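You operate a simulated robot arm through the tools that you are given. There is no shell and no other tool. Be economical: measure what you need, move in short steps, check, and stop when the job is done.

Carry out the task below with a simulated two-armed robot. There is one attempt and no reset: what you move stays moved.

TASK
On the old table top, fold the blue tea towel in half.

It is judged by the outcome, as a careful person would: the job done as asked, and still so three seconds after it is handed in. It fails if anything else is knocked over, pushed out of place, dropped, spilled or broken. Flat cloth is picked up by pressing the open fingertips on it (5 to 10 N) and closing them slowly along it; thin cloth reads only 2 to 8 mm in the jaws.

THE ROBOT
Two 7-joint arms with two-finger grippers on one trunk, on a base that drives. Base frame: it is fixed to the floor where the robot stands at the start and does not move with it; the origin is under the middle of the robot, x ahead of it, y to its left, z up; the surface under the hand at the start is at about z = 0.8. Units: m, rad, N and s.
The left shoulder is at the start at [0.073, 0.216, 1.143], the right one opposite. With the tool pointing down near the work surface each hand reaches from about 0.3 to 0.82 m from the robot's upright axis, wherever it stands, measured 20 degrees to its own side. Places, roughly: old table top [0.5, -0.1, 0.8]. Payload 3.18 kg a hand.
The TCP of each hand is the grasp point between the finger pads, 0.03 m short of the fingertips. In the tool frame z runs along the fingers and y along their closing line. Largest opening 0.144 m; the body of the gripper starts 0.103 m behind the TCP.
Orientation is told as [roll, pitch, yaw] about the base's x, y, z axes, in that order, counted from this pose: with the fingers straight down and closing along the base's y, the tool's x points along the base's -x, its y along +y and its z along -z.

THE INTERFACE
- The arms move only by the tool step_arm. It takes "left_motion", "right_motion" or both (then of equal length, played together; a hand with none holds still); each is text: rows parted by semicolons, each of 7 numbers parted by spaces: the turn, a rotation vector about the tool's x, y, z in rad, then the shift along the tool's x, y, z in m, then the opening, from 0 (shut) to 1 (fully open). In form: rx ry rz x y z hand; .... A call has 1 to 12 rows; each row is the pose to reach, as a shift and turn from the pose commanded when the call began, along the tool's axes at that moment. A row lasts 0.2 s, in which the tool goes at most 0.05 m and 0.15 rad; a call with a longer step from one row to the next is refused whole, and so is a gripper value outside its range. Where a pose cannot be reached the arm comes as near as it can. A force on the tool above 40 N (or 10 N above the force at the start of the call, whichever is more), or a blocked arm, ends the call early, and 0.2 s more pass. Each finger halts on what it meets, pressing with about 29 N; the grip force reading is that of the motor and also rises with nothing between the fingers. The clock runs only during rows and for 0.2 s after the last one: add rows that repeat a pose to give the fingers time. The reply holds the time, the measured pose of the TCP, the force on the tool along the base axes, the opening and the grip force, in the units named above and with some noise, with the torque about the TCP (base axes, N m) and any sound that the robot's microphone picked up.
- Cameras (640 x 400 px; columns grow to the right, rows downward): "scene" is now at [0.1496, -0.0231, 1.3092]; the picture's right is [-0.28, -0.96, 0.00], its down [-0.74, 0.22, -0.64] and it looks along [0.62, -0.18, -0.77] (base axes); focal length 252 px, centre (320, 200). "left" rides on the left gripper at [0.077, -0.016, -0.143] in its tool frame; the picture's right is [0.21, 0.98, 0.00], its down [-0.84, 0.18, -0.51] and it looks along [-0.50, 0.11, 0.86] (tool axes); focal length 218 px, centre (320, 200). "right" rides on the right gripper at [0.077, 0.016, -0.143] in its tool frame; the picture's right is [-0.21, 0.98, 0.00], its down [-0.84, -0.18, -0.51] and it looks along [-0.50, -0.11, 0.86] (tool axes); focal length 218 px, centre (320, 200). There is no depth. A picture from a camera that has moved, and an enlarged one, comes with that camera's place and axes in the base frame and with its lens.
- capture(camera): a new picture of that camera. The clock stands still meanwhile.
- lift_body(by): slides the trunk up (or, below 0, down) by that many m; the arms and the scene camera ride with it, the base frame stays. It gives what a move gives, with no picture.
- base_move(legs): drives the robot by 1 to 6 legs, each [ahead, left, turn to the left] in m, m and rad, along the robot's own axes; the way and the turn of a leg run together, so that a leg with both is an arc; at most 1.5 m and 3.142 rad a leg. The arms and the cameras ride along, it lands a little off, and it stops where it bumps. It gives what a move gives.
- pan_tilt(pan, tilt): turns the head with the scene camera to pan (to the left, within 1.396 rad either way) and tilt (down, from -0.506 to 1.204), counted from straight ahead of the robot. It gives what a move gives.
- inspect(camera, box): a new picture of the part [left, top, right, bottom] of that camera's present view, enlarged. The clock stands still meanwhile.
- close_job(): hands the job in; it is judged then, once.

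Go step by step. Nothing tells you exact positions but the pictures and the camera data: compare them with the known pose of the tool, close in by small moves and look again before you grip or let go. The budget is 120 turns and 100 pictures, counting those below and the enlarged ones. Unless the task says otherwise, let go and move clear before handing in, and close with one line.

The tools are called after ">>>" as name(argument=value, ...) on one line, values as JSON. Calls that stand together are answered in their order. step_arm: Moves the arms, as the interface text tells. Its arguments: {"type":"object","properties":{"left_motion":{"type":"string"},"right_motion":{"type":"string"}},"required":[]} The other tools are called the same way: lift_body (by) slides the trunk up or down; base_move (legs) drives the base; pan_tilt (pan, tilt) turns the head that bears the scene camera; capture (camera) takes a picture; inspect (camera, box) takes an enlarged picture of a part of a camera's view; close_job () hands the job in.

At the start:

```text
time: 0.0
left_tcp_pos: [0.4876, 0.0805, 1.043]
left_ee_rot: [-0.002, 0.003, 0.0]
left_wrist_force: [0.7, 0.5, -0.5]
left_moment: [0.0, 0.02, -0.01]
left_width: 0.144
left_grasp_force: 0.1
right_tcp_pos: [0.361, -0.2119, 1.0385]
right_ee_rot: [0.0, 0.003, 0.0]
right_wrist_force: [0.1, 0.1, -0.2]
right_moment: [0.0, -0.01, 0.0]
right_width: 0.144
right_grasp_force: 0.1
trunk travel left (down, up): [-0.225, 0.144]
robot x, y, heading: [0.0015, -0.0008, -0.004]
head pan, tilt: [-0.284, 0.874]
```

scene: 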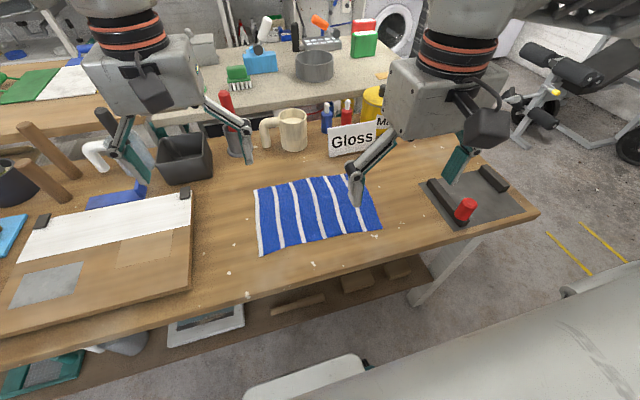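
right: 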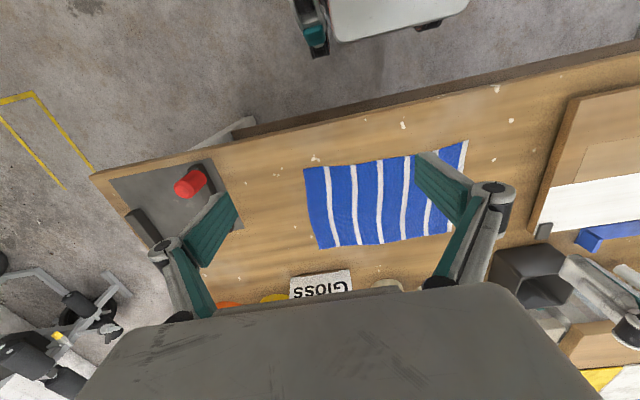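
left: 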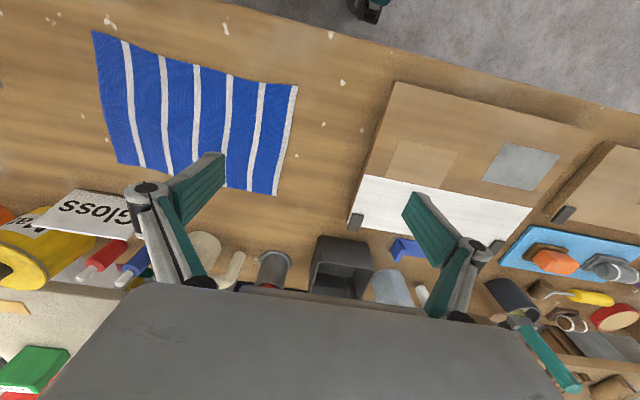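

The blue towel lies flat, with corners near (0.44, 0.03), (0.43, -0.26), (0.636, -0.275) and (0.643, 0.02). I plan to pinch both near corners, one per hand, and fold that edge onto the far one. First I'll bring both hands above the near corners.

>>> step_arm(left_motion="0 0 0 0.007 -0.016 0.033 0.8;0 0 0 0.014 -0.032 0.065 0.6;0 0 0 0.021 -0.048 0.098 0.4;0 0 0 0.028 -0.064 0.13 0.35;0 0 0 0.0346 -0.0805 0.163 0.35;0 0 0 0.0346 -0.0805 0.163 0.35", right_motion="0 0 0 -0.017 -0.003 0.032 0.8;0 0 0 -0.034 -0.005 0.064 0.6;0 0 0 -0.05 -0.008 0.095 0.4;0 0 0 -0.067 -0.01 0.127 0.35;0 0 0 -0.084 -0.013 0.1585 0.35;0 0 0 -0.084 -0.013 0.1585 0.35")

>>> capture(camera="left")

>>> capture(camera="right")

```text
time: 1.4
left_tcp_pos: [0.4515, -0.0021, 0.8772]
left_ee_rot: [-0.002, 0.0, 0.003]
left_wrist_force: [0.6, 0.3, 0.3]
left_moment: [-0.03, 0.0, 0.02]
left_width: 0.0505
left_grasp_force: 0.2
right_tcp_pos: [0.4431, -0.226, 0.8804]
right_ee_rot: [0.001, 0.0, 0.0]
right_wrist_force: [0.5, 0.6, -0.6]
right_moment: [-0.02, -0.03, 0.0]
right_width: 0.0504
right_grasp_force: 0.1
trunk travel left (down, up): [-0.225, 0.144]
robot x, y, heading: [-0.0013, 0.0002, 0.003]
head pan, tilt: [-0.284, 0.874]
```

```text
96 pictures are left
camera left: at [0.3761, -0.0184, 1.0204], right [-0.21, 0.98, 0.0], down [0.84, 0.18, 0.51], along [0.5, 0.11, -0.86], focal length 218 px, centre (320, 200)
```

left: 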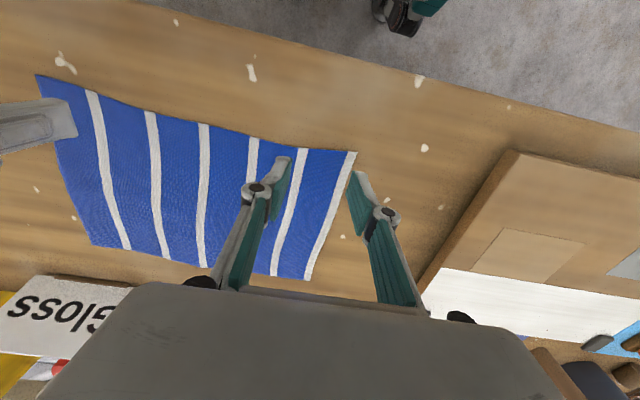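

```text
95 pictures are left
camera right: at [0.3676, -0.2099, 1.0228], right [0.21, 0.98, 0.0], down [0.84, -0.18, 0.51], along [0.5, -0.11, -0.86], focal length 218 px, centre (320, 200)
```

right: 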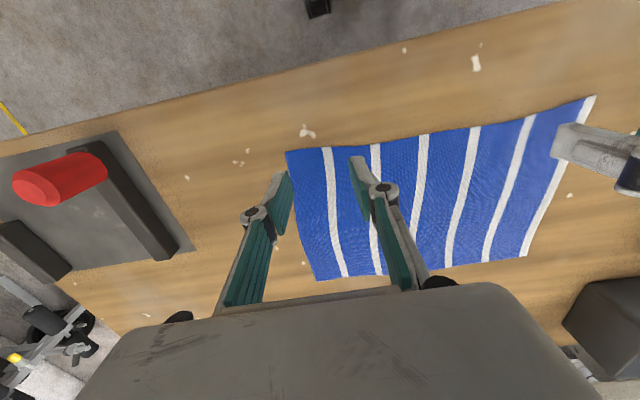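

The hands sit just inside the near corners. I'll shift each a little further inward and go down close to the cloth.

>>> step_arm(left_motion="0 0 0 -0.004 -0.005 0.02 0.35;0 0 0 -0.004 -0.005 0.035 0.35;0 0 0 -0.004 -0.005 0.042 0.35;0 0 0 -0.004 -0.005 0.042 0.35", right_motion="0 0 0 -0.004 0.007 0.02 0.35;0 0 0 -0.004 0.007 0.036 0.35;0 0 0 -0.004 0.007 0.045 0.35;0 0 0 -0.004 0.007 0.045 0.35")

```text
time: 2.4
left_tcp_pos: [0.458, -0.0049, 0.836]
left_ee_rot: [-0.001, -0.001, 0.004]
left_wrist_force: [-0.3, 0.3, 0.2]
left_moment: [0.03, 0.0, -0.02]
left_width: 0.0506
left_grasp_force: 0.0
right_tcp_pos: [0.4475, -0.2191, 0.8352]
right_ee_rot: [0.001, 0.003, -0.001]
right_wrist_force: [0.5, -0.3, 0.2]
right_moment: [-0.01, 0.03, 0.02]
right_width: 0.0504
right_grasp_force: 0.0
trunk travel left (down, up): [-0.225, 0.144]
robot x, y, heading: [0.0008, 0.002, -0.002]
head pan, tilt: [-0.284, 0.874]
```

No contact yet, with the tips about 5 mm above the cloth. I'll creep down.

>>> step_arm(left_motion="0 0 0 0 0 0.002 0.35;0 0 0 0 0 0.004 0.35;0 0 0 0 0 0.005 0.35", right_motion="0 0 0 0 0 0.002 0.35;0 0 0 0 0 0.004 0.35;0 0 0 0 0 0.005 0.35")

```text
time: 3.2
left_tcp_pos: [0.4572, -0.0062, 0.8323]
left_ee_rot: [-0.003, -0.001, 0.002]
left_wrist_force: [0.0, -0.7, 0.6]
left_moment: [0.01, -0.01, -0.01]
left_width: 0.0501
left_grasp_force: 0.2
right_tcp_pos: [0.4482, -0.2179, 0.8316]
right_ee_rot: [0.001, -0.002, 0.0]
right_wrist_force: [-1.1, -1.5, 14.6]
right_moment: [-0.35, 0.05, 0.0]
right_width: 0.0508
right_grasp_force: 0.6
trunk travel left (down, up): [-0.225, 0.144]
robot x, y, heading: [-0.0007, 0.0012, -0.001]
head pan, tilt: [-0.284, 0.874]
```

The right hand presses at 14.6 N and the left isn't touching yet. I'll ease the right off and lower the left slightly.

>>> step_arm(left_motion="0 0 0 0 0 0.001 0.35;0 0 0 0 0 0.001 0.35", right_motion="0 0 0 0 0 -0.0007 0.35;0 0 0 0 0 -0.0007 0.35")

```text
time: 3.8
left_tcp_pos: [0.4571, -0.0067, 0.8318]
left_ee_rot: [-0.002, 0.0, 0.0]
left_wrist_force: [0.0, -0.8, 0.9]
left_moment: [0.0, 0.01, -0.01]
left_width: 0.0503
left_grasp_force: 0.0
right_tcp_pos: [0.4477, -0.2188, 0.8319]
right_ee_rot: [-0.002, 0.001, -0.001]
right_wrist_force: [-0.4, -1.1, 14.1]
right_moment: [-0.21, 0.04, 0.03]
right_width: 0.0505
right_grasp_force: 0.0
trunk travel left (down, up): [-0.225, 0.144]
robot x, y, heading: [0.002, 0.0014, -0.002]
head pan, tilt: [-0.284, 0.874]
```

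>>> step_arm(left_motion="0 0 0 0 0 0.001 0.35;0 0 0 0 0 0.001 0.35", right_motion="0 0 0 0 0 -0.001 0.35;0 0 0 0 0 -0.001 0.35")

```text
time: 4.4
left_tcp_pos: [0.4576, -0.0064, 0.8304]
left_ee_rot: [-0.004, 0.001, 0.003]
left_wrist_force: [-2.4, 1.3, 12.6]
left_moment: [0.27, 0.07, 0.06]
left_width: 0.051
left_grasp_force: 0.7
right_tcp_pos: [0.448, -0.2188, 0.8309]
right_ee_rot: [0.0, -0.001, 0.001]
right_wrist_force: [2.0, -0.5, 5.0]
right_moment: [-0.04, -0.01, -0.01]
right_width: 0.0506
right_grasp_force: 0.0
trunk travel left (down, up): [-0.225, 0.144]
robot x, y, heading: [-0.0028, 0.0038, -0.0]
head pan, tilt: [-0.284, 0.874]
```

The forces are now near the wanted range. I'll close both hands slowly along the cloth.

>>> step_arm(left_motion="0 0 0 0 0 -0.0004 0.32;0 0 0 0 0 -0.0004 0.28;0 0 0 0 0 -0.0004 0.24;0 0 0 0 0 -0.0004 0.2;0 0 0 0 0 -0.0004 0.16;0 0 0 0 0 -0.0004 0.12;0 0 0 0 0 -0.0004 0.09;0 0 0 0 0 -0.0004 0.06;0 0 0 0 0 -0.0004 0.03;0 0 0 0 0 -0.0004 0;0 0 0 0 0 -0.0004 0;0 0 0 0 0 -0.0004 0", right_motion="0 0 0 0 0 0.0004 0.32;0 0 0 0 0 0.0004 0.28;0 0 0 0 0 0.0004 0.24;0 0 0 0 0 0.0004 0.2;0 0 0 0 0 0.0004 0.16;0 0 0 0 0 0.0004 0.12;0 0 0 0 0 0.0004 0.09;0 0 0 0 0 0.0004 0.06;0 0 0 0 0 0.0004 0.03;0 0 0 0 0 0.0004 0;0 0 0 0 0 0.0004 0;0 0 0 0 0 0.0004 0")

>>> capture(camera="left")

>>> capture(camera="right")

```text
time: 7.0
left_tcp_pos: [0.4575, -0.0064, 0.8297]
left_ee_rot: [-0.001, 0.001, 0.002]
left_wrist_force: [-0.1, 2.3, -2.2]
left_moment: [-0.32, -0.06, -0.03]
left_width: 0.0012
left_grasp_force: 23.9
right_tcp_pos: [0.4479, -0.2199, 0.8296]
right_ee_rot: [0.001, 0.001, -0.001]
right_wrist_force: [0.9, -0.2, -0.2]
right_moment: [0.02, -0.01, 0.01]
right_width: 0.0
right_grasp_force: 29.0
trunk travel left (down, up): [-0.225, 0.144]
robot x, y, heading: [-0.0028, -0.0022, 0.002]
head pan, tilt: [-0.284, 0.874]
```

```text
94 pictures are left
camera left: at [0.3815, -0.0225, 0.9731], right [-0.21, 0.98, 0.0], down [0.84, 0.18, 0.51], along [0.5, 0.11, -0.86], focal length 218 px, centre (320, 200)
```

left: 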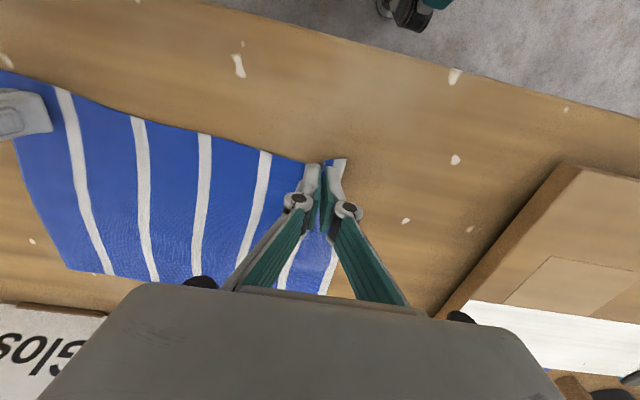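

```text
93 pictures are left
camera right: at [0.3719, -0.2032, 0.9735], right [0.21, 0.98, 0.0], down [0.84, -0.18, 0.51], along [0.5, -0.11, -0.86], focal length 218 px, centre (320, 200)
```

right: 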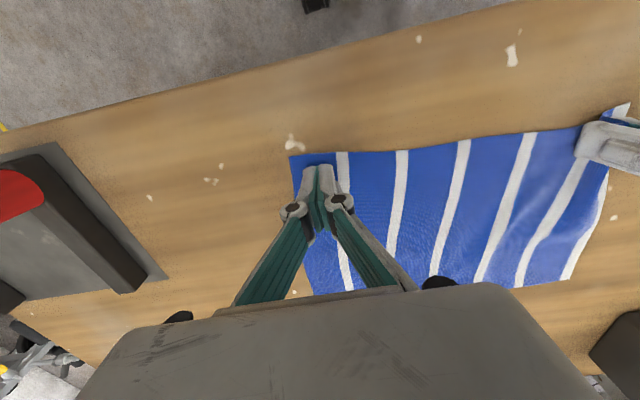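

The left hand has gathered some cloth (1.2 mm), but the right slipped and has none. I'll reopen the right hand and press again.

>>> step_arm(right_motion="0 0 0 0 0 -0.004 0.1;0 0 0 0 0 -0.004 0.2;0 0 0 0 0 -0.004 0.3;0 0 0 0 0 -0.003 0.35;0 0 0 0 0 0 0.35;0 0 0 0 0 0.0005 0.35")

>>> inspect(camera="left", box=[220, 120, 420, 245])

```text
time: 8.4
left_tcp_pos: [0.4574, -0.0059, 0.8309]
left_ee_rot: [-0.003, 0.001, 0.0]
left_wrist_force: [-0.5, -1.4, 2.2]
left_moment: [-0.05, 0.05, 0.01]
left_width: 0.0035
left_grasp_force: 24.0
right_tcp_pos: [0.4485, -0.2183, 0.8297]
right_ee_rot: [0.0, 0.001, 0.0]
right_wrist_force: [0.7, -0.6, 6.3]
right_moment: [0.17, 0.07, -0.06]
right_width: 0.0506
right_grasp_force: 0.0
trunk travel left (down, up): [-0.225, 0.144]
robot x, y, heading: [-0.0023, -0.003, -0.003]
head pan, tilt: [-0.284, 0.874]
```

```text
3.20 times, centred on (320, 182) of left
camera zoom: at [0.3814, -0.0225, 0.9735], right [-0.21, 0.98, 0.0], down [0.84, 0.18, 0.51], along [0.5, 0.1, -0.86], focal length 698 px, centre (320, 256)
```

zoom: 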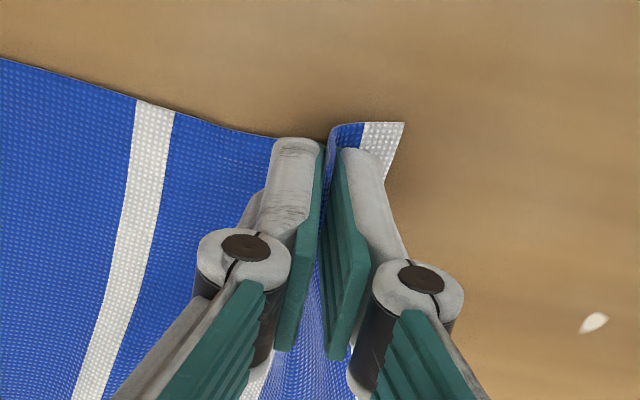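

The left clearly holds a pinched fold. I'll close the right partway with a touch more press and watch the force.

>>> step_arm(right_motion="0 0 0 0 0 0.0005 0.33;0 0 0 0 0 0.0005 0.3;0 0 0 0 0 0.0005 0.27;0 0 0 0 0 0.0005 0.24;0 0 0 0 0 0.0005 0.21")

>>> inspect(camera="right", box=[220, 120, 420, 245])

```text
time: 9.6
left_tcp_pos: [0.4565, -0.0065, 0.8298]
left_ee_rot: [-0.002, -0.001, 0.002]
left_wrist_force: [0.8, -2.1, 3.9]
left_moment: [-0.24, -0.09, 0.04]
left_width: 0.0008
left_grasp_force: 25.5
right_tcp_pos: [0.4477, -0.2186, 0.8303]
right_ee_rot: [0.002, 0.001, 0.001]
right_wrist_force: [0.2, 0.6, 9.2]
right_moment: [0.15, 0.01, 0.01]
right_width: 0.0302
right_grasp_force: 0.0
trunk travel left (down, up): [-0.225, 0.144]
robot x, y, heading: [0.0011, 0.0, -0.0]
head pan, tilt: [-0.284, 0.874]
```

```text
3.20 times, centred on (320, 182) of right
camera zoom: at [0.3715, -0.2031, 0.9733], right [0.21, 0.98, 0.0], down [0.84, -0.18, 0.51], along [0.5, -0.11, -0.86], focal length 698 px, centre (320, 256)
```

zoom: 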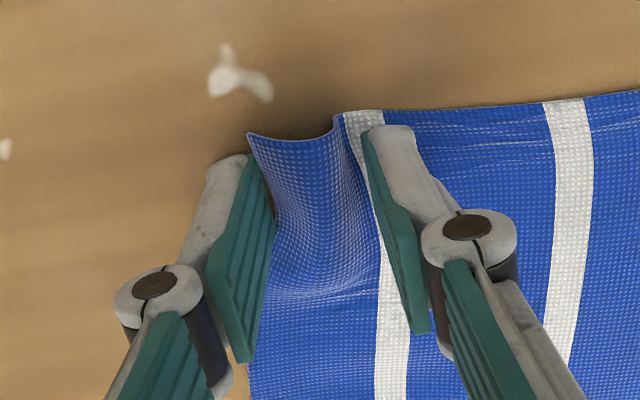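

The cloth is bulging up between the right fingers, with the outer finger at its side edge. I'll keep closing.

>>> step_arm(right_motion="0 0 0 0 0 0.0003 0.18;0 0 0 0 0 0.0003 0.15;0 0 0 0 0 0.0003 0.12;0 0 0 0 0 0.0003 0.09;0 0 0 0 0 0.0003 0.06;0 0 0 0 0 0.0003 0.03;0 0 0 0 0 0.0003 0;0 0 0 0 0 0.0003 0")

>>> inspect(camera="right", box=[220, 120, 420, 245])

```text
time: 11.4
left_tcp_pos: [0.4568, -0.0078, 0.8316]
left_ee_rot: [-0.003, -0.001, 0.002]
left_wrist_force: [-0.5, -1.1, 3.6]
left_moment: [-0.03, -0.04, 0.0]
left_width: 0.0011
left_grasp_force: 31.1
right_tcp_pos: [0.4474, -0.2196, 0.8303]
right_ee_rot: [0.001, 0.001, 0.0]
right_wrist_force: [0.6, 0.6, -1.0]
right_moment: [0.02, 0.04, 0.0]
right_width: 0.0049
right_grasp_force: 35.5
trunk travel left (down, up): [-0.225, 0.144]
robot x, y, heading: [0.001, -0.002, -0.004]
head pan, tilt: [-0.284, 0.874]
```

```text
3.20 times, centred on (320, 182) of right
camera zoom: at [0.3719, -0.2035, 0.973], right [0.21, 0.98, 0.0], down [0.84, -0.18, 0.51], along [0.5, -0.11, -0.86], focal length 698 px, centre (320, 256)
```

zoom: 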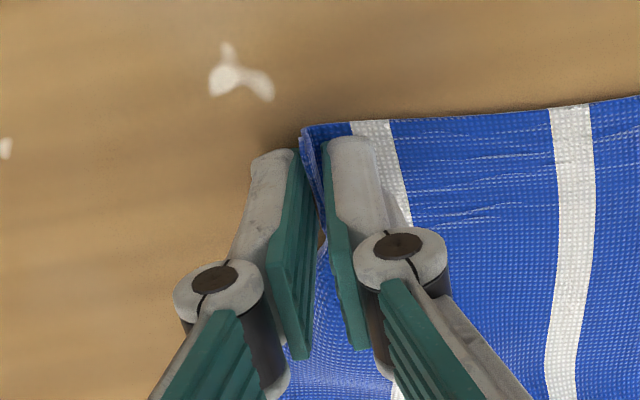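

Both hands appear to hold the cloth, so I'll lift 4 cm and check.

>>> step_arm(left_motion="0 0 0 0 0 -0.01 0;0 0 0 0 0 -0.02 0;0 0 0 -0.005 0 -0.03 0;0 0 0 -0.01 0 -0.04 0", right_motion="0 0 0 0 0 -0.01 0;0 0 0 0 0 -0.02 0;0 0 0 -0.005 0 -0.03 0;0 0 0 -0.01 0 -0.04 0")

>>> capture(camera="scene")

```text
time: 12.4
left_tcp_pos: [0.4695, -0.0066, 0.8708]
left_ee_rot: [-0.002, -0.001, 0.002]
left_wrist_force: [-0.5, 0.2, 0.0]
left_moment: [0.03, 0.0, 0.01]
left_width: 0.005
left_grasp_force: 27.0
right_tcp_pos: [0.4582, -0.2204, 0.8713]
right_ee_rot: [0.001, 0.002, 0.0]
right_wrist_force: [-0.1, -0.5, 2.3]
right_moment: [0.08, -0.01, 0.01]
right_width: 0.0003
right_grasp_force: 22.7
trunk travel left (down, up): [-0.225, 0.144]
robot x, y, heading: [-0.0029, 0.0018, -0.001]
head pan, tilt: [-0.284, 0.874]
```

```text
89 pictures are left
camera scene: at [0.1494, -0.0231, 1.3093], right [-0.28, -0.96, 0.0], down [-0.74, 0.22, -0.64], along [0.62, -0.18, -0.77], focal length 252 px, centre (320, 200)
```

scene: 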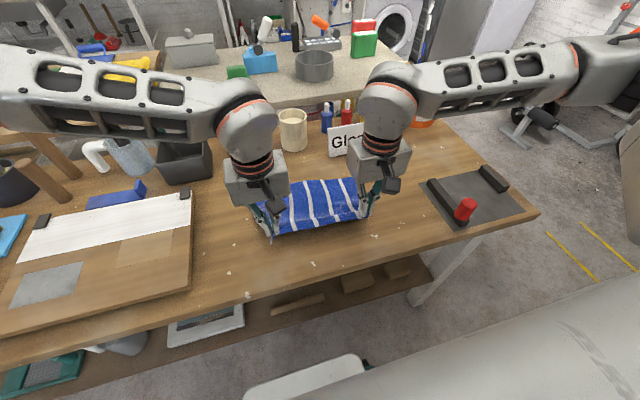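

Both corners lifted. Next I'll carry the edge over in an arc, tilting the fingers forward as it goes so the edge rolls over and not under.

>>> step_arm(left_motion="0 -0.1 0 -0.011 -0.001 -0.023 0;0 -0.2 0 -0.028 -0.002 -0.0324 0;0 -0.32 0 -0.0446 -0.003 -0.0385 0;0 -0.44 0 -0.0642 -0.005 -0.0391 0;0 -0.56 0 -0.0831 -0.006 -0.0334 0;0 -0.68 0 -0.1011 -0.008 -0.0213 0;0 -0.8 0 -0.1155 -0.009 -0.0039 0;0 -0.8 0 -0.1155 -0.009 -0.0039 0", right_motion="0 -0.1 0 -0.011 -0.001 -0.023 0;0 -0.2 0 -0.028 -0.002 -0.0324 0;0 -0.32 0 -0.0446 -0.003 -0.0385 0;0 -0.44 0 -0.0642 -0.005 -0.0391 0;0 -0.56 0 -0.0831 -0.006 -0.0334 0;0 -0.68 0 -0.1011 -0.008 -0.0213 0;0 -0.8 0 -0.1155 -0.009 -0.0039 0;0 -0.8 0 -0.1155 -0.009 -0.0039 0")

>>> capture(camera="scene")

>>> capture(camera="left")

>>> capture(camera="right")

```text
time: 14.2
left_tcp_pos: [0.5845, -0.0146, 0.874]
left_ee_rot: [-0.006, -0.801, 0.006]
left_wrist_force: [0.4, -2.5, 0.1]
left_moment: [0.07, 0.01, 0.09]
left_width: 0.0042
left_grasp_force: 37.0
right_tcp_pos: [0.5656, -0.2288, 0.8819]
right_ee_rot: [-0.001, -0.74, 0.001]
right_wrist_force: [0.7, 0.5, -0.6]
right_moment: [0.22, -0.06, 0.16]
right_width: 0.0027
right_grasp_force: 34.0
right hand out of reach, approached as far as the arm can: row 7, 8
trunk travel left (down, up): [-0.225, 0.144]
robot x, y, heading: [0.0019, -0.0035, -0.001]
head pan, tilt: [-0.284, 0.874]
```

```text
88 pictures are left
camera scene: at [0.1495, -0.0228, 1.3092], right [-0.28, -0.96, 0.0], down [-0.74, 0.22, -0.64], along [0.62, -0.18, -0.77], focal length 252 px, centre (320, 200)
```

scene: 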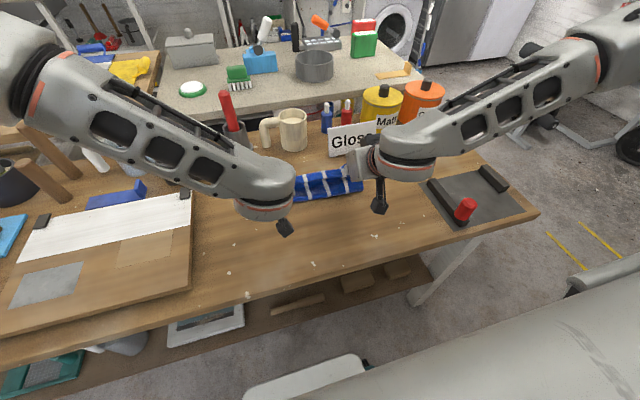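

```text
87 pictures are left
camera left: at [0.4289, -0.031, 0.9182], right [-0.15, 0.98, -0.15], down [0.22, 0.18, 0.96], along [0.96, 0.11, -0.24], focal length 218 px, centre (320, 200)
```

left: 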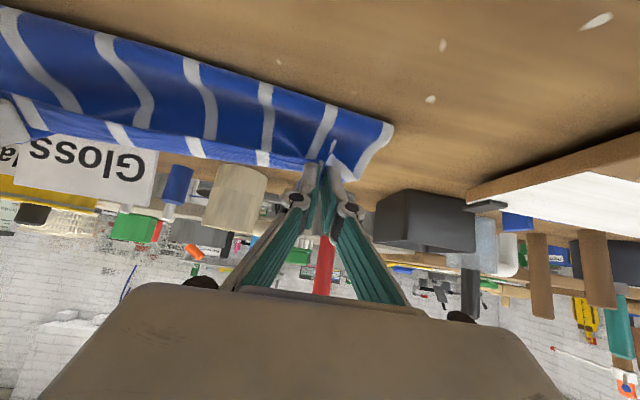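

```text
86 pictures are left
camera right: at [0.4138, -0.2121, 0.9364], right [0.15, 0.98, 0.14], down [0.28, -0.18, 0.94], along [0.95, -0.11, -0.3], focal length 218 px, centre (320, 200)
```

right: 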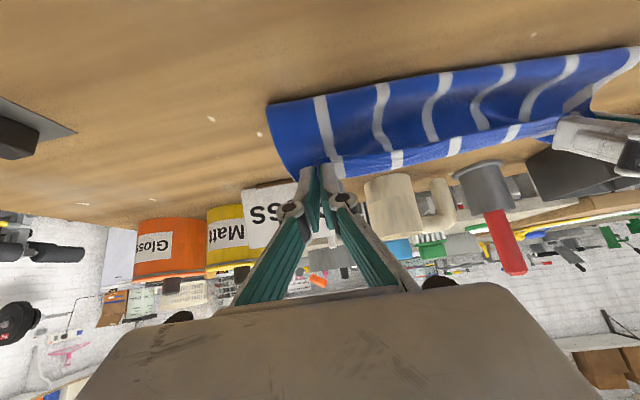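

The fold is rolling over nicely, but the right arm hits its limit at that tilt. I'll reduce its tilt first.

>>> step_arm(right_motion="0 0.12 0 0 0 0 0;0 0.24 0 0 0 0 0;0 0.24 0 0 0 0 0")

```text
time: 15.0
left_tcp_pos: [0.5846, -0.0159, 0.874]
left_ee_rot: [-0.002, -0.801, 0.004]
left_wrist_force: [-1.0, -3.2, 0.9]
left_moment: [0.06, -0.07, 0.13]
left_width: 0.0023
left_grasp_force: 33.8
right_tcp_pos: [0.5659, -0.2287, 0.8828]
right_ee_rot: [0.0, -0.498, 0.0]
right_wrist_force: [-0.8, 0.0, 2.9]
right_moment: [-0.2, 0.0, -0.11]
right_width: 0.0005
right_grasp_force: 23.6
trunk travel left (down, up): [-0.225, 0.144]
robot x, y, heading: [-0.0014, 0.0005, -0.003]
head pan, tilt: [-0.284, 0.874]
```

The right tilt is now 0.5. I'll lower both hands toward the far edge.

>>> step_arm(left_motion="0 0 0 0.001 0 0.012 0;0 0 0 0.004 0 0.024 0;0 0 0 0.0079 0 0.0363 0;0 0 0 0.0079 0 0.0363 0", right_motion="0 0 0 -0.011 -0.001 0.017 0;0 0 0 -0.018 -0.002 0.033 0;0 0 0 -0.0197 -0.003 0.0495 0;0 0 0 -0.0197 -0.003 0.0495 0")

>>> capture(camera="left")

>>> capture(camera="right")

>>> inspect(camera="scene", box=[220, 120, 420, 245])

```text
time: 16.0
left_tcp_pos: [0.6036, -0.0155, 0.844]
left_ee_rot: [-0.003, -0.799, 0.005]
left_wrist_force: [0.3, -4.3, -1.3]
left_moment: [-0.02, -0.02, 0.01]
left_width: 0.0049
left_grasp_force: 38.6
right_tcp_pos: [0.6061, -0.2309, 0.848]
right_ee_rot: [0.001, -0.5, 0.001]
right_wrist_force: [0.7, 7.9, 0.8]
right_moment: [0.32, -0.02, 0.17]
right_width: 0.0007
right_grasp_force: 25.2
trunk travel left (down, up): [-0.225, 0.144]
robot x, y, heading: [0.0018, -0.0019, -0.002]
head pan, tilt: [-0.284, 0.874]
```

```text
85 pictures are left
camera left: at [0.4486, -0.0308, 0.8888], right [-0.15, 0.98, -0.15], down [0.22, 0.18, 0.96], along [0.96, 0.11, -0.24], focal length 218 px, centre (320, 200)
```

left: 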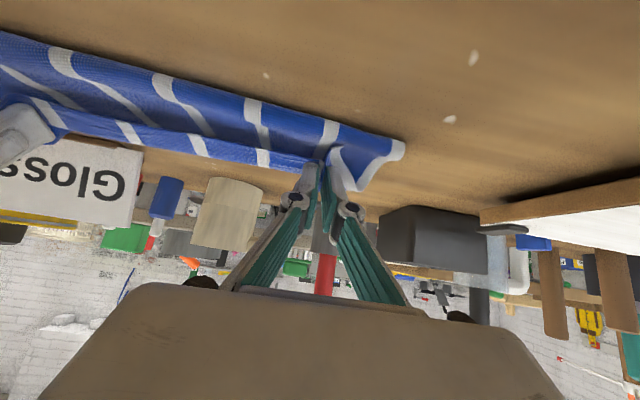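

```text
84 pictures are left
camera right: at [0.4706, -0.2146, 0.9373], right [0.18, 0.98, 0.1], down [0.5, -0.18, 0.85], along [0.85, -0.11, -0.52], focal length 218 px, centre (320, 200)
```

right: 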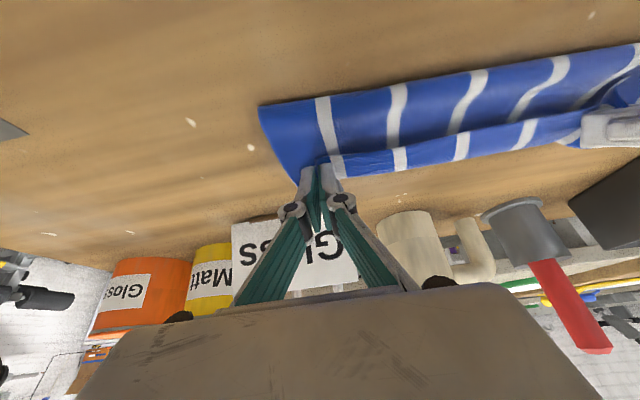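

```text
3.20 times, centred on (320, 182) of scene
camera zoom: at [0.1487, -0.0229, 1.3095], right [-0.28, -0.96, 0.0], down [-0.74, 0.22, -0.64], along [0.62, -0.18, -0.77], focal length 807 px, centre (320, 256)
```

zoom: 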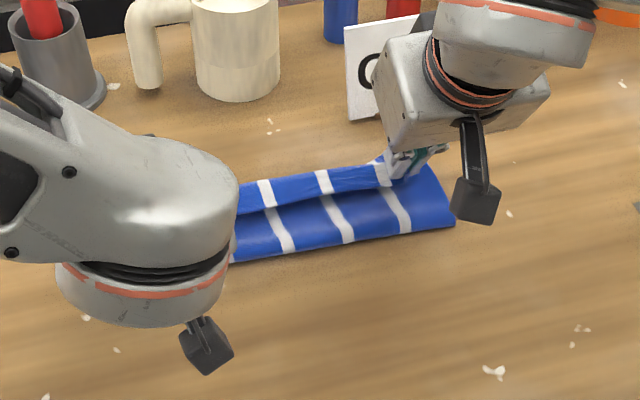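

It's hard to see how the two layers line up, so I'll zoom in from both hands before letting go.

>>> inspect(camera="right", box=[240, 40, 640, 290])

>>> inspect(camera="left", box=[60, 20, 460, 270])

```text
1.60 times, centred on (440, 165) of right
camera zoom: at [0.4706, -0.2146, 0.9373], right [0.18, 0.98, 0.1], down [0.5, -0.18, 0.85], along [0.85, -0.11, -0.52], focal length 349 px, centre (128, 256)
```

zoom: 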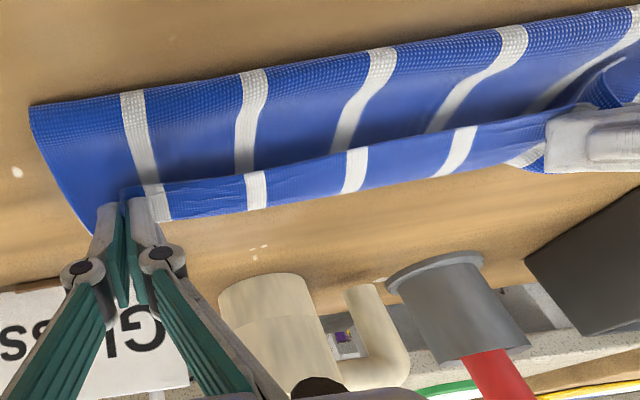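

```text
1.60 times, centred on (260, 145) of left
camera zoom: at [0.4486, -0.0308, 0.8888], right [-0.15, 0.98, -0.15], down [0.22, 0.18, 0.96], along [0.96, 0.11, -0.24], focal length 349 px, centre (416, 288)
```

zoom: 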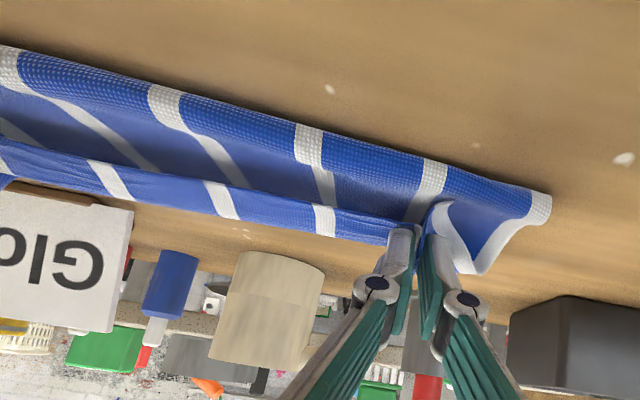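

The bottom layer seems to have slid 2–3 cm forward, leaving the top layer slack. I'll move both hands about 2.5 cm further ahead and slightly lower.

>>> step_arm(left_motion="0 0 0 -0.0065 0 0.011 0;0 0 0 -0.0131 0 0.0221 0;0 0 0 -0.0131 0 0.0221 0", right_motion="0 0 0 -0.0095 0 0.0086 0;0 0 0 -0.0191 0 0.0172 0;0 0 0 -0.0191 0 0.0172 0")

>>> capture(camera="left")

>>> inspect(camera="right", box=[240, 40, 640, 290])

```text
time: 16.8
left_tcp_pos: [0.6295, -0.0153, 0.8368]
left_ee_rot: [-0.003, -0.797, 0.003]
left_wrist_force: [0.8, -3.1, -0.8]
left_moment: [0.02, 0.0, 0.05]
left_width: 0.0053
left_grasp_force: 33.1
right_tcp_pos: [0.6305, -0.2302, 0.842]
right_ee_rot: [0.0, -0.499, 0.0]
right_wrist_force: [0.4, 1.7, -1.2]
right_moment: [-0.01, 0.03, -0.04]
right_width: 0.0044
right_grasp_force: 36.1
trunk travel left (down, up): [-0.225, 0.144]
robot x, y, heading: [0.0035, -0.0053, 0.002]
head pan, tilt: [-0.284, 0.874]
```

```text
80 pictures are left
camera left: at [0.4733, -0.0315, 0.8817], right [-0.15, 0.98, -0.15], down [0.22, 0.18, 0.96], along [0.96, 0.11, -0.25], focal length 218 px, centre (320, 200)
```

left: 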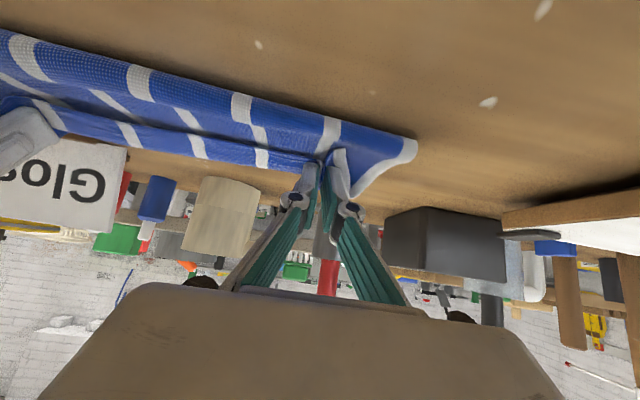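

```text
1.60 times, centred on (440, 165) of right
camera zoom: at [0.4963, -0.2146, 0.9315], right [0.18, 0.98, 0.1], down [0.5, -0.18, 0.85], along [0.85, -0.11, -0.52], focal length 349 px, centre (128, 256)
```

zoom: 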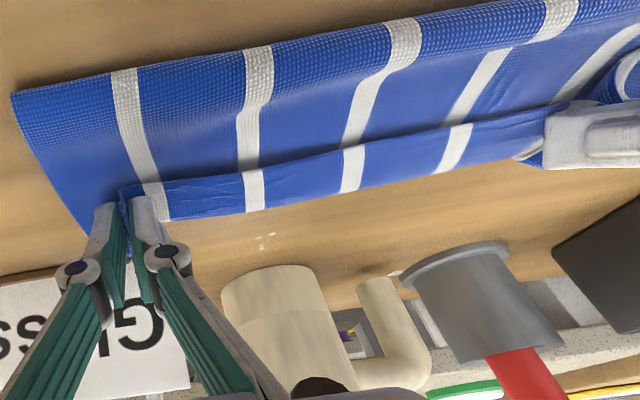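

The layers look close and flat enough. I'll open the fingers slowly and back out along their axis.

>>> step_arm(left_motion="0 0 0 0 0 0.003 0.05;0 0 0 0 0 0.003 0.1;0 0 0 0 0 0.003 0.15;0 0 0 0 0 0.003 0.2;0 0 0 0 0 -0.01 0.2;0 0 0 0 0 -0.03 0.2;0 0 0 0 0 -0.06 0.2;0 0 0 0 0 -0.1 0.2;0 0 0 0 0 -0.14 0.2", right_motion="0 0 0 0 0 0.003 0.05;0 0 0 0 0 0.003 0.1;0 0 0 0 0 0.003 0.15;0 0 0 0 0 0.003 0.2;0 0 0 0 0 -0.01 0.2;0 0 0 0 0 -0.03 0.2;0 0 0 0 0 -0.06 0.2;0 0 0 0 0 -0.1 0.2;0 0 0 0 0 -0.14 0.2")

>>> capture(camera="right")

>>> inspect(camera="scene", box=[220, 120, 420, 245])

```text
time: 18.9
left_tcp_pos: [0.5579, 0.07, 0.8975]
left_ee_rot: [0.175, -0.791, -0.005]
left_wrist_force: [-0.2, -0.7, -0.2]
left_moment: [0.01, 0.04, 0.01]
left_width: 0.0292
left_grasp_force: 0.0
right_tcp_pos: [0.5661, -0.23, 0.965]
right_ee_rot: [0.001, -0.498, 0.001]
right_wrist_force: [-0.1, -0.5, -0.6]
right_moment: [-0.02, 0.01, -0.02]
right_width: 0.0287
right_grasp_force: 0.0
trunk travel left (down, up): [-0.225, 0.144]
robot x, y, heading: [-0.0013, -0.0013, 0.002]
head pan, tilt: [-0.284, 0.874]
stopped in row 9 (left hand): the arm was blocked; the commanded pose is now the measured one
```

```text
78 pictures are left
camera right: at [0.4309, -0.213, 1.054], right [0.18, 0.98, 0.1], down [0.5, -0.18, 0.85], along [0.85, -0.1, -0.52], focal length 218 px, centre (320, 200)
```

right: 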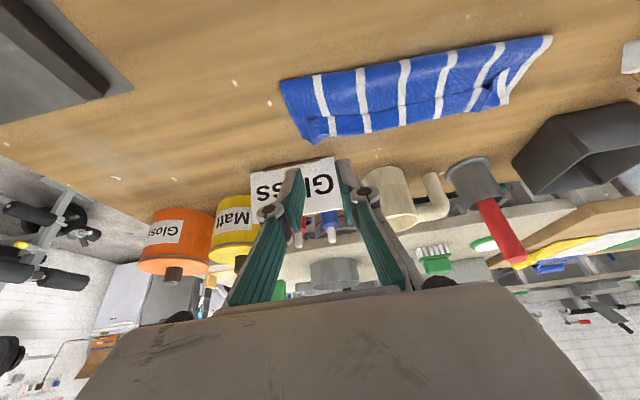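

```text
3.20 times, centred on (320, 182) of scene
camera zoom: at [0.1508, -0.0232, 1.3089], right [-0.28, -0.96, 0.0], down [-0.74, 0.22, -0.64], along [0.61, -0.18, -0.77], focal length 807 px, centre (320, 256)
```

zoom: 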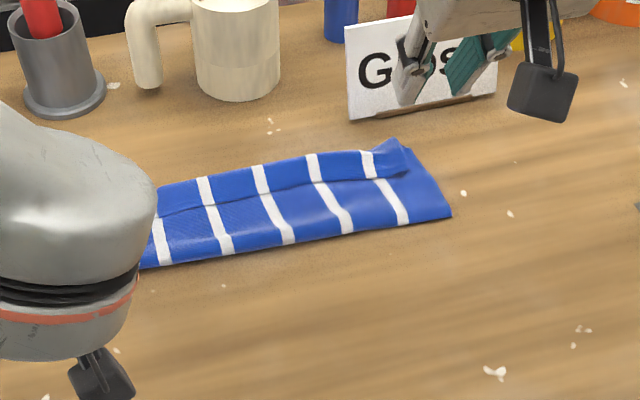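

Both hands have released and the fold is down. The left arm jammed against its own limits while backing out, so I'll lift both hands straight up and take the tilt out.

>>> step_arm(left_motion="0 0.1 0 -0.014 0 -0.014 0.2;0 0.22 0 -0.028 0 -0.028 0.2;0 0.34 0 -0.043 0 -0.042 0.2;0 0.46 0 -0.058 0 -0.056 0.2;0 0.58 0 -0.072 0 -0.07 0.2;0 0.7 0 -0.086 0 -0.084 0.2;0 0.78 0 -0.1 0 -0.098 0.2;0 0.78 0 -0.1 0 -0.098 0.2", right_motion="0 0.1 0 0 0 0 0.2;0 0.2 0 0.01 0 -0.005 0.2;0 0.3 0 0.03 0 -0.016 0.2;0 0.4 0 0.05 0 -0.03 0.2;0 0.5 0 0.07 0 -0.04 0.2;0 0.5 0 0.09 0 -0.05 0.2;0 0.5 0 0.11 0 -0.06 0.2;0 0.5 0 0.11 0 -0.06 0.2")

>>> capture(camera="scene")

>>> capture(camera="right")

>>> capture(camera="left")

```text
time: 20.7
left_tcp_pos: [0.5567, 0.0486, 1.0391]
left_ee_rot: [0.123, -0.018, 0.111]
left_wrist_force: [0.1, 1.3, 0.2]
left_moment: [0.01, 0.0, 0.0]
left_width: 0.0288
left_grasp_force: 0.1
right_tcp_pos: [0.4409, -0.2287, 0.9657]
right_ee_rot: [0.0, 0.002, 0.002]
right_wrist_force: [0.8, 0.0, 0.5]
right_moment: [0.0, -0.01, 0.0]
right_width: 0.0285
right_grasp_force: 0.0
trunk travel left (down, up): [-0.225, 0.144]
robot x, y, heading: [-0.0014, -0.0005, -0.007]
head pan, tilt: [-0.284, 0.874]
```

```text
76 pictures are left
camera scene: at [0.1498, -0.0229, 1.3092], right [-0.28, -0.96, 0.0], down [-0.74, 0.22, -0.64], along [0.61, -0.18, -0.77], focal length 252 px, centre (320, 200)
```

scene: 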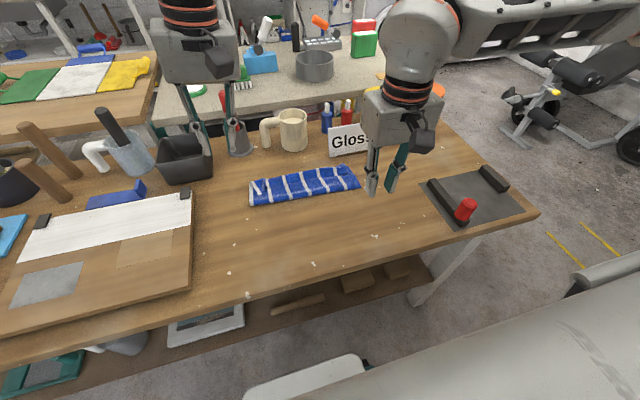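

```text
75 pictures are left
camera right: at [0.3637, -0.2119, 1.1086], right [0.21, 0.98, 0.0], down [0.84, -0.18, 0.51], along [0.5, -0.11, -0.86], focal length 218 px, centre (320, 200)
```

right: 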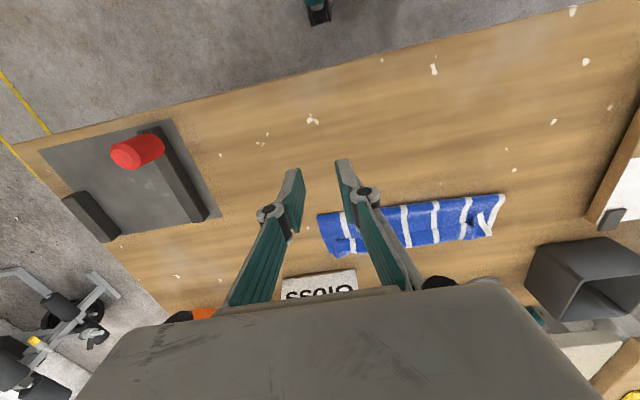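

```text
74 pictures are left
camera left: at [0.4824, 0.0062, 1.1782], right [-0.32, 0.94, 0.11], down [0.81, 0.21, 0.54], along [0.49, 0.27, -0.83], focal length 218 px, centre (320, 200)
```

left: 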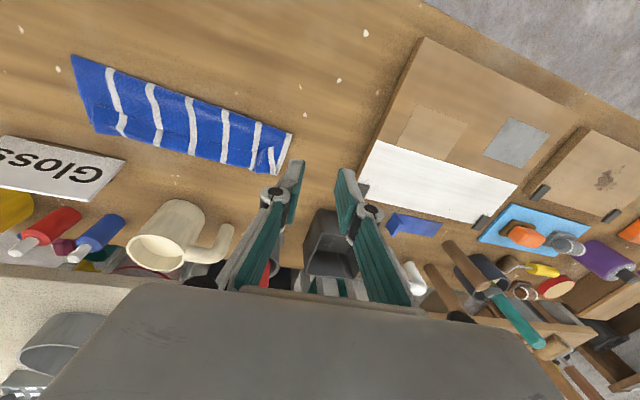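

Now the towel can be seen, so I'll zoom in on the fold.

>>> inspect(camera="scene", box=[235, 150, 375, 237])

>>> inspect(camera="left", box=[60, 30, 320, 192])

>>> inspect(camera="right", box=[300, 150, 540, 300])

```text
4.57 times, centred on (305, 194) of scene
camera zoom: at [0.1498, -0.0229, 1.3092], right [-0.28, -0.96, 0.0], down [-0.74, 0.22, -0.64], along [0.61, -0.18, -0.77], focal length 1153 px, centre (389, 230)
```

zoom: 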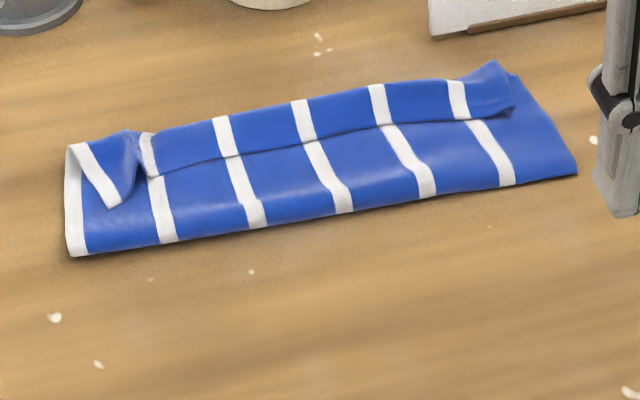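

```text
2.46 times, centred on (190, 111) of left
camera zoom: at [0.4824, 0.0062, 1.1782], right [-0.32, 0.94, 0.11], down [0.81, 0.21, 0.54], along [0.49, 0.27, -0.83], focal length 537 px, centre (640, 419)
```

zoom: 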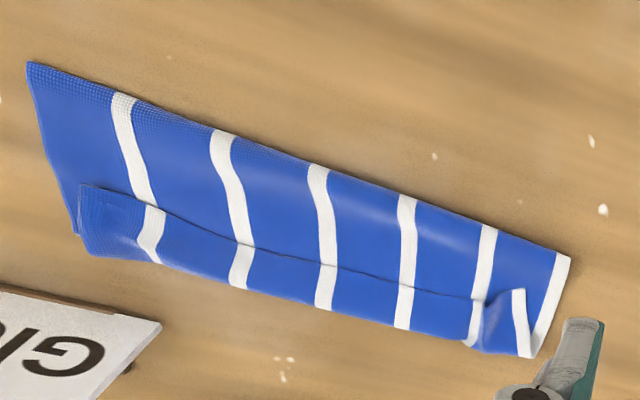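

```text
2.67 times, centred on (420, 225) of right
camera zoom: at [0.3637, -0.2119, 1.1086], right [0.21, 0.98, 0.0], down [0.84, -0.18, 0.51], along [0.5, -0.11, -0.86], focal length 582 px, centre (53, 133)
```

zoom: 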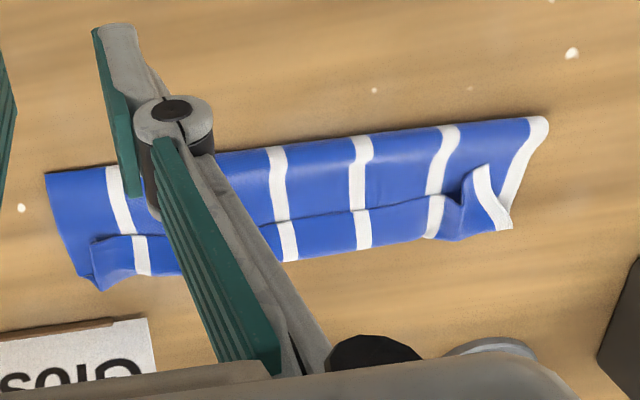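

The outer third of the top layer may be turned back toward me, so I'll zoom in on both ends to be sure.

>>> inspect(camera="left", box=[65, 50, 145, 150])

>>> inspect(camera="left", box=[225, 110, 305, 185])

>>> inspect(camera="scene", box=[325, 160, 370, 195])

```text
4.00 times, centred on (105, 100) of left
camera zoom: at [0.4824, 0.0062, 1.1782], right [-0.32, 0.94, 0.11], down [0.81, 0.21, 0.54], along [0.49, 0.27, -0.83], focal length 873 px, centre (1180, 600)
```

zoom: 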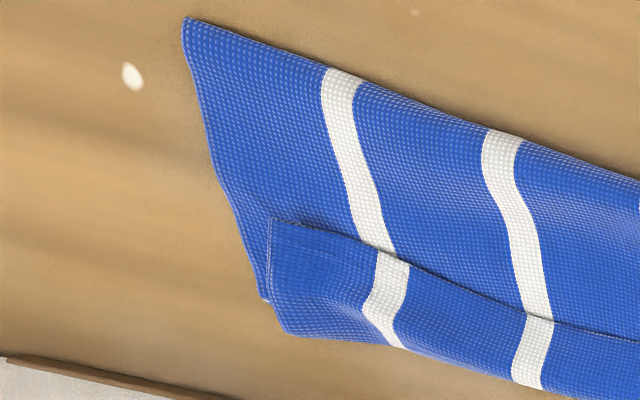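

```text
5.33 times, centred on (265, 148) of left
camera zoom: at [0.4824, 0.0062, 1.1782], right [-0.32, 0.94, 0.11], down [0.81, 0.21, 0.54], along [0.49, 0.27, -0.83], focal length 1164 px, centre (613, 480)
```

zoom: 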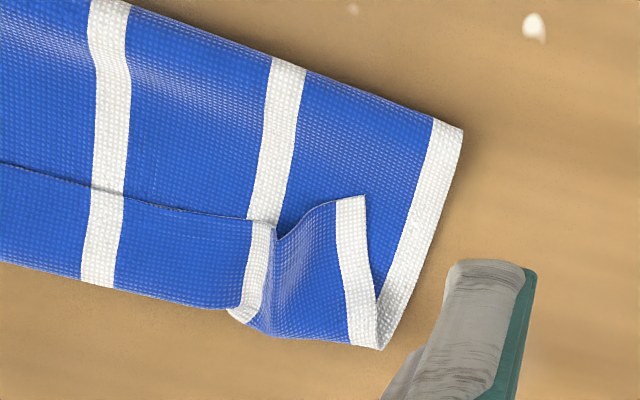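

```text
11.43 times, centred on (348, 178) of scene
camera zoom: at [0.1498, -0.0229, 1.3092], right [-0.28, -0.96, 0.0], down [-0.74, 0.22, -0.64], along [0.61, -0.18, -0.77], focal length 2884 px, centre (6, 457)
```

zoom: 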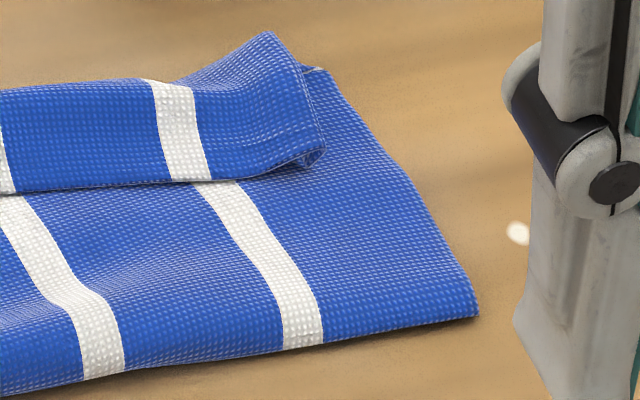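

It is turned back: the last 3.5–5 cm of the top layer lies folded toward me. I'll pick up that flap near its free edge (x≈0.635) and re-lay it, straightening the left hand and moving the right above the flap first.

>>> step_arm(left_motion="0.06 0.009 0.055 0 0 0 0.35;0.123 0.018 0.111 0 0 0 0.35;0.123 0.018 0.111 0 0 0 0.35;0.123 0.018 0.111 0 0 0 0.35;0.123 0.018 0.111 0 0 0 0.35;0.123 0.018 0.111 0 0 0 0.35", right_motion="0 0 0 -0.04 0.003 0.01 0.25;0 0 0 -0.08 0.006 0.02 0.3;0 0 0 -0.12 0.009 0.03 0.35;0 0 0 -0.16 0.012 0.045 0.35;0 0 0 -0.199 0.0137 0.0657 0.35;0 0 0 -0.199 0.0137 0.0657 0.35")

```text
time: 22.1
left_tcp_pos: [0.5564, 0.0493, 1.0403]
left_ee_rot: [-0.001, 0.002, 0.002]
left_wrist_force: [-0.3, 0.4, 0.5]
left_moment: [0.02, -0.05, -0.02]
left_width: 0.0505
left_grasp_force: 0.0
right_tcp_pos: [0.6403, -0.2155, 0.9004]
right_ee_rot: [0.0, 0.0, 0.001]
right_wrist_force: [-0.5, -0.1, 0.4]
right_moment: [0.0, 0.01, -0.05]
right_width: 0.0505
right_grasp_force: 0.0
trunk travel left (down, up): [-0.225, 0.144]
robot x, y, heading: [0.0015, -0.0004, 0.002]
head pan, tilt: [-0.284, 0.874]
```

Both hands are upright. I'll bring the left above the flap too and lower both.

>>> step_arm(left_motion="0 0 0 -0.017 -0.011 0.028 0.35;0 0 0 -0.034 -0.022 0.056 0.35;0 0 0 -0.05 -0.033 0.084 0.35;0 0 0 -0.067 -0.044 0.112 0.35;0 0 0 -0.0836 -0.0543 0.14 0.35;0 0 0 -0.0836 -0.0543 0.18 0.35;0 0 0 -0.0836 -0.0543 0.185 0.35;0 0 0 -0.0836 -0.0543 0.185 0.35", right_motion="0 0 0 0 0 0 0.35;0 0 0 0 0 0 0.35;0 0 0 0 0 0 0.35;0 0 0 0 0 0 0.35;0 0 0 0 0 0.01 0.35;0 0 0 0 0 0.035 0.35;0 0 0 0 0 0.045 0.35;0 0 0 0 0 0.045 0.35")

>>> inspect(camera="right", box=[220, 100, 460, 250])

>>> inspect(camera="left", box=[180, 100, 420, 250])

```text
time: 23.9
left_tcp_pos: [0.6395, -0.0056, 0.8523]
left_ee_rot: [0.0, 0.006, 0.001]
left_wrist_force: [-0.3, 0.9, -0.5]
left_moment: [-0.02, 0.02, 0.0]
left_width: 0.0505
left_grasp_force: 0.0
right_tcp_pos: [0.6398, -0.2157, 0.8542]
right_ee_rot: [0.002, -0.001, 0.002]
right_wrist_force: [-0.5, -0.2, 0.2]
right_moment: [-0.02, 0.02, 0.01]
right_width: 0.0503
right_grasp_force: 0.1
trunk travel left (down, up): [-0.225, 0.144]
robot x, y, heading: [-0.004, -0.0018, -0.002]
head pan, tilt: [-0.284, 0.874]
```

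```text
2.67 times, centred on (340, 175) of right
camera zoom: at [0.5633, -0.1994, 0.9966], right [0.21, 0.98, 0.0], down [0.84, -0.18, 0.51], along [0.5, -0.11, -0.86], focal length 582 px, centre (267, 267)
```

zoom: 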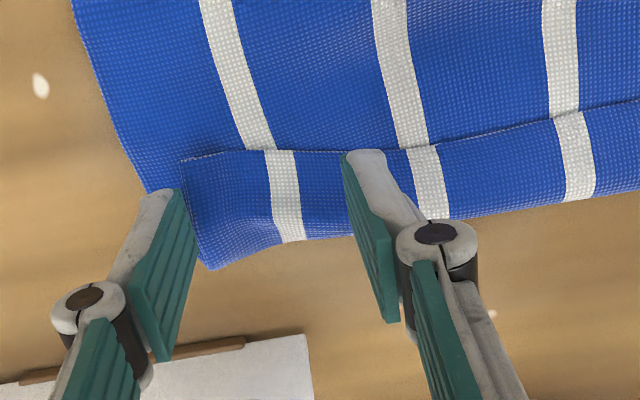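

```text
2.67 times, centred on (300, 175) of left
camera zoom: at [0.5639, -0.0215, 0.9957], right [-0.21, 0.98, 0.0], down [0.84, 0.18, 0.5], along [0.49, 0.11, -0.86], focal length 582 px, centre (373, 267)
```

zoom: 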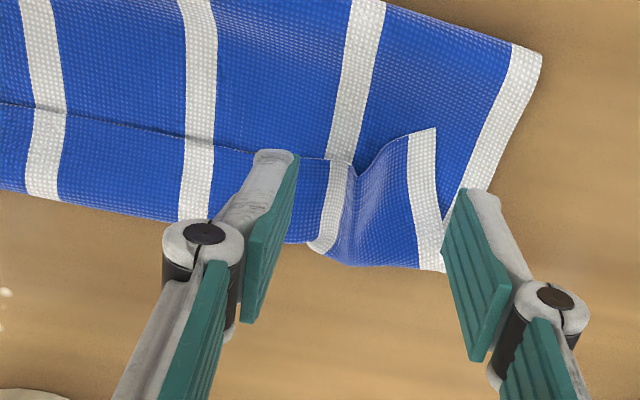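

The outer fingers sit just off the flap, so I'll narrow the openings, shift inward and lower.

>>> step_arm(left_motion="0 0 0 0.003 -0.01 0 0.28;0 0 0 0.003 -0.01 0.008 0.28;0 0 0 0.003 -0.01 0.014 0.28;0 0 0 0.003 -0.01 0.017 0.28", right_motion="0 0 0 0.003 0.007 0 0.28;0 0 0 0.003 0.007 0.008 0.28;0 0 0 0.003 0.007 0.016 0.28;0 0 0 0.003 0.007 0.019 0.28")

```text
time: 24.9
left_tcp_pos: [0.6372, -0.0145, 0.8363]
left_ee_rot: [0.0, 0.006, 0.002]
left_wrist_force: [0.0, 0.5, 0.4]
left_moment: [-0.01, 0.01, -0.02]
left_width: 0.0404
left_grasp_force: 0.1
right_tcp_pos: [0.6371, -0.2085, 0.8365]
right_ee_rot: [0.0, 0.0, 0.001]
right_wrist_force: [0.1, -0.1, 0.3]
right_moment: [0.0, -0.01, 0.05]
right_width: 0.04
right_grasp_force: 0.0
trunk travel left (down, up): [-0.225, 0.144]
robot x, y, heading: [-0.0026, 0.0019, 0.001]
head pan, tilt: [-0.284, 0.874]
```

>>> step_arm(left_motion="0 0 0 0 0 0.001 0.28;0 0 0 0 0 0.002 0.28;0 0 0 0 0 0.002 0.28", right_motion="0 0 0 0 0 0.001 0.28;0 0 0 0 0 0.002 0.28;0 0 0 0 0 0.002 0.28")

```text
time: 25.7
left_tcp_pos: [0.6371, -0.0156, 0.8337]
left_ee_rot: [0.0, 0.004, 0.0]
left_wrist_force: [-0.1, 0.2, 0.2]
left_moment: [-0.01, 0.0, 0.0]
left_width: 0.0398
left_grasp_force: 0.0
right_tcp_pos: [0.6366, -0.2075, 0.8343]
right_ee_rot: [0.001, 0.002, 0.002]
right_wrist_force: [0.4, 0.4, 0.7]
right_moment: [-0.03, 0.03, 0.03]
right_width: 0.0402
right_grasp_force: 0.0
trunk travel left (down, up): [-0.225, 0.144]
robot x, y, heading: [-0.0035, 0.0005, -0.005]
head pan, tilt: [-0.284, 0.874]
```

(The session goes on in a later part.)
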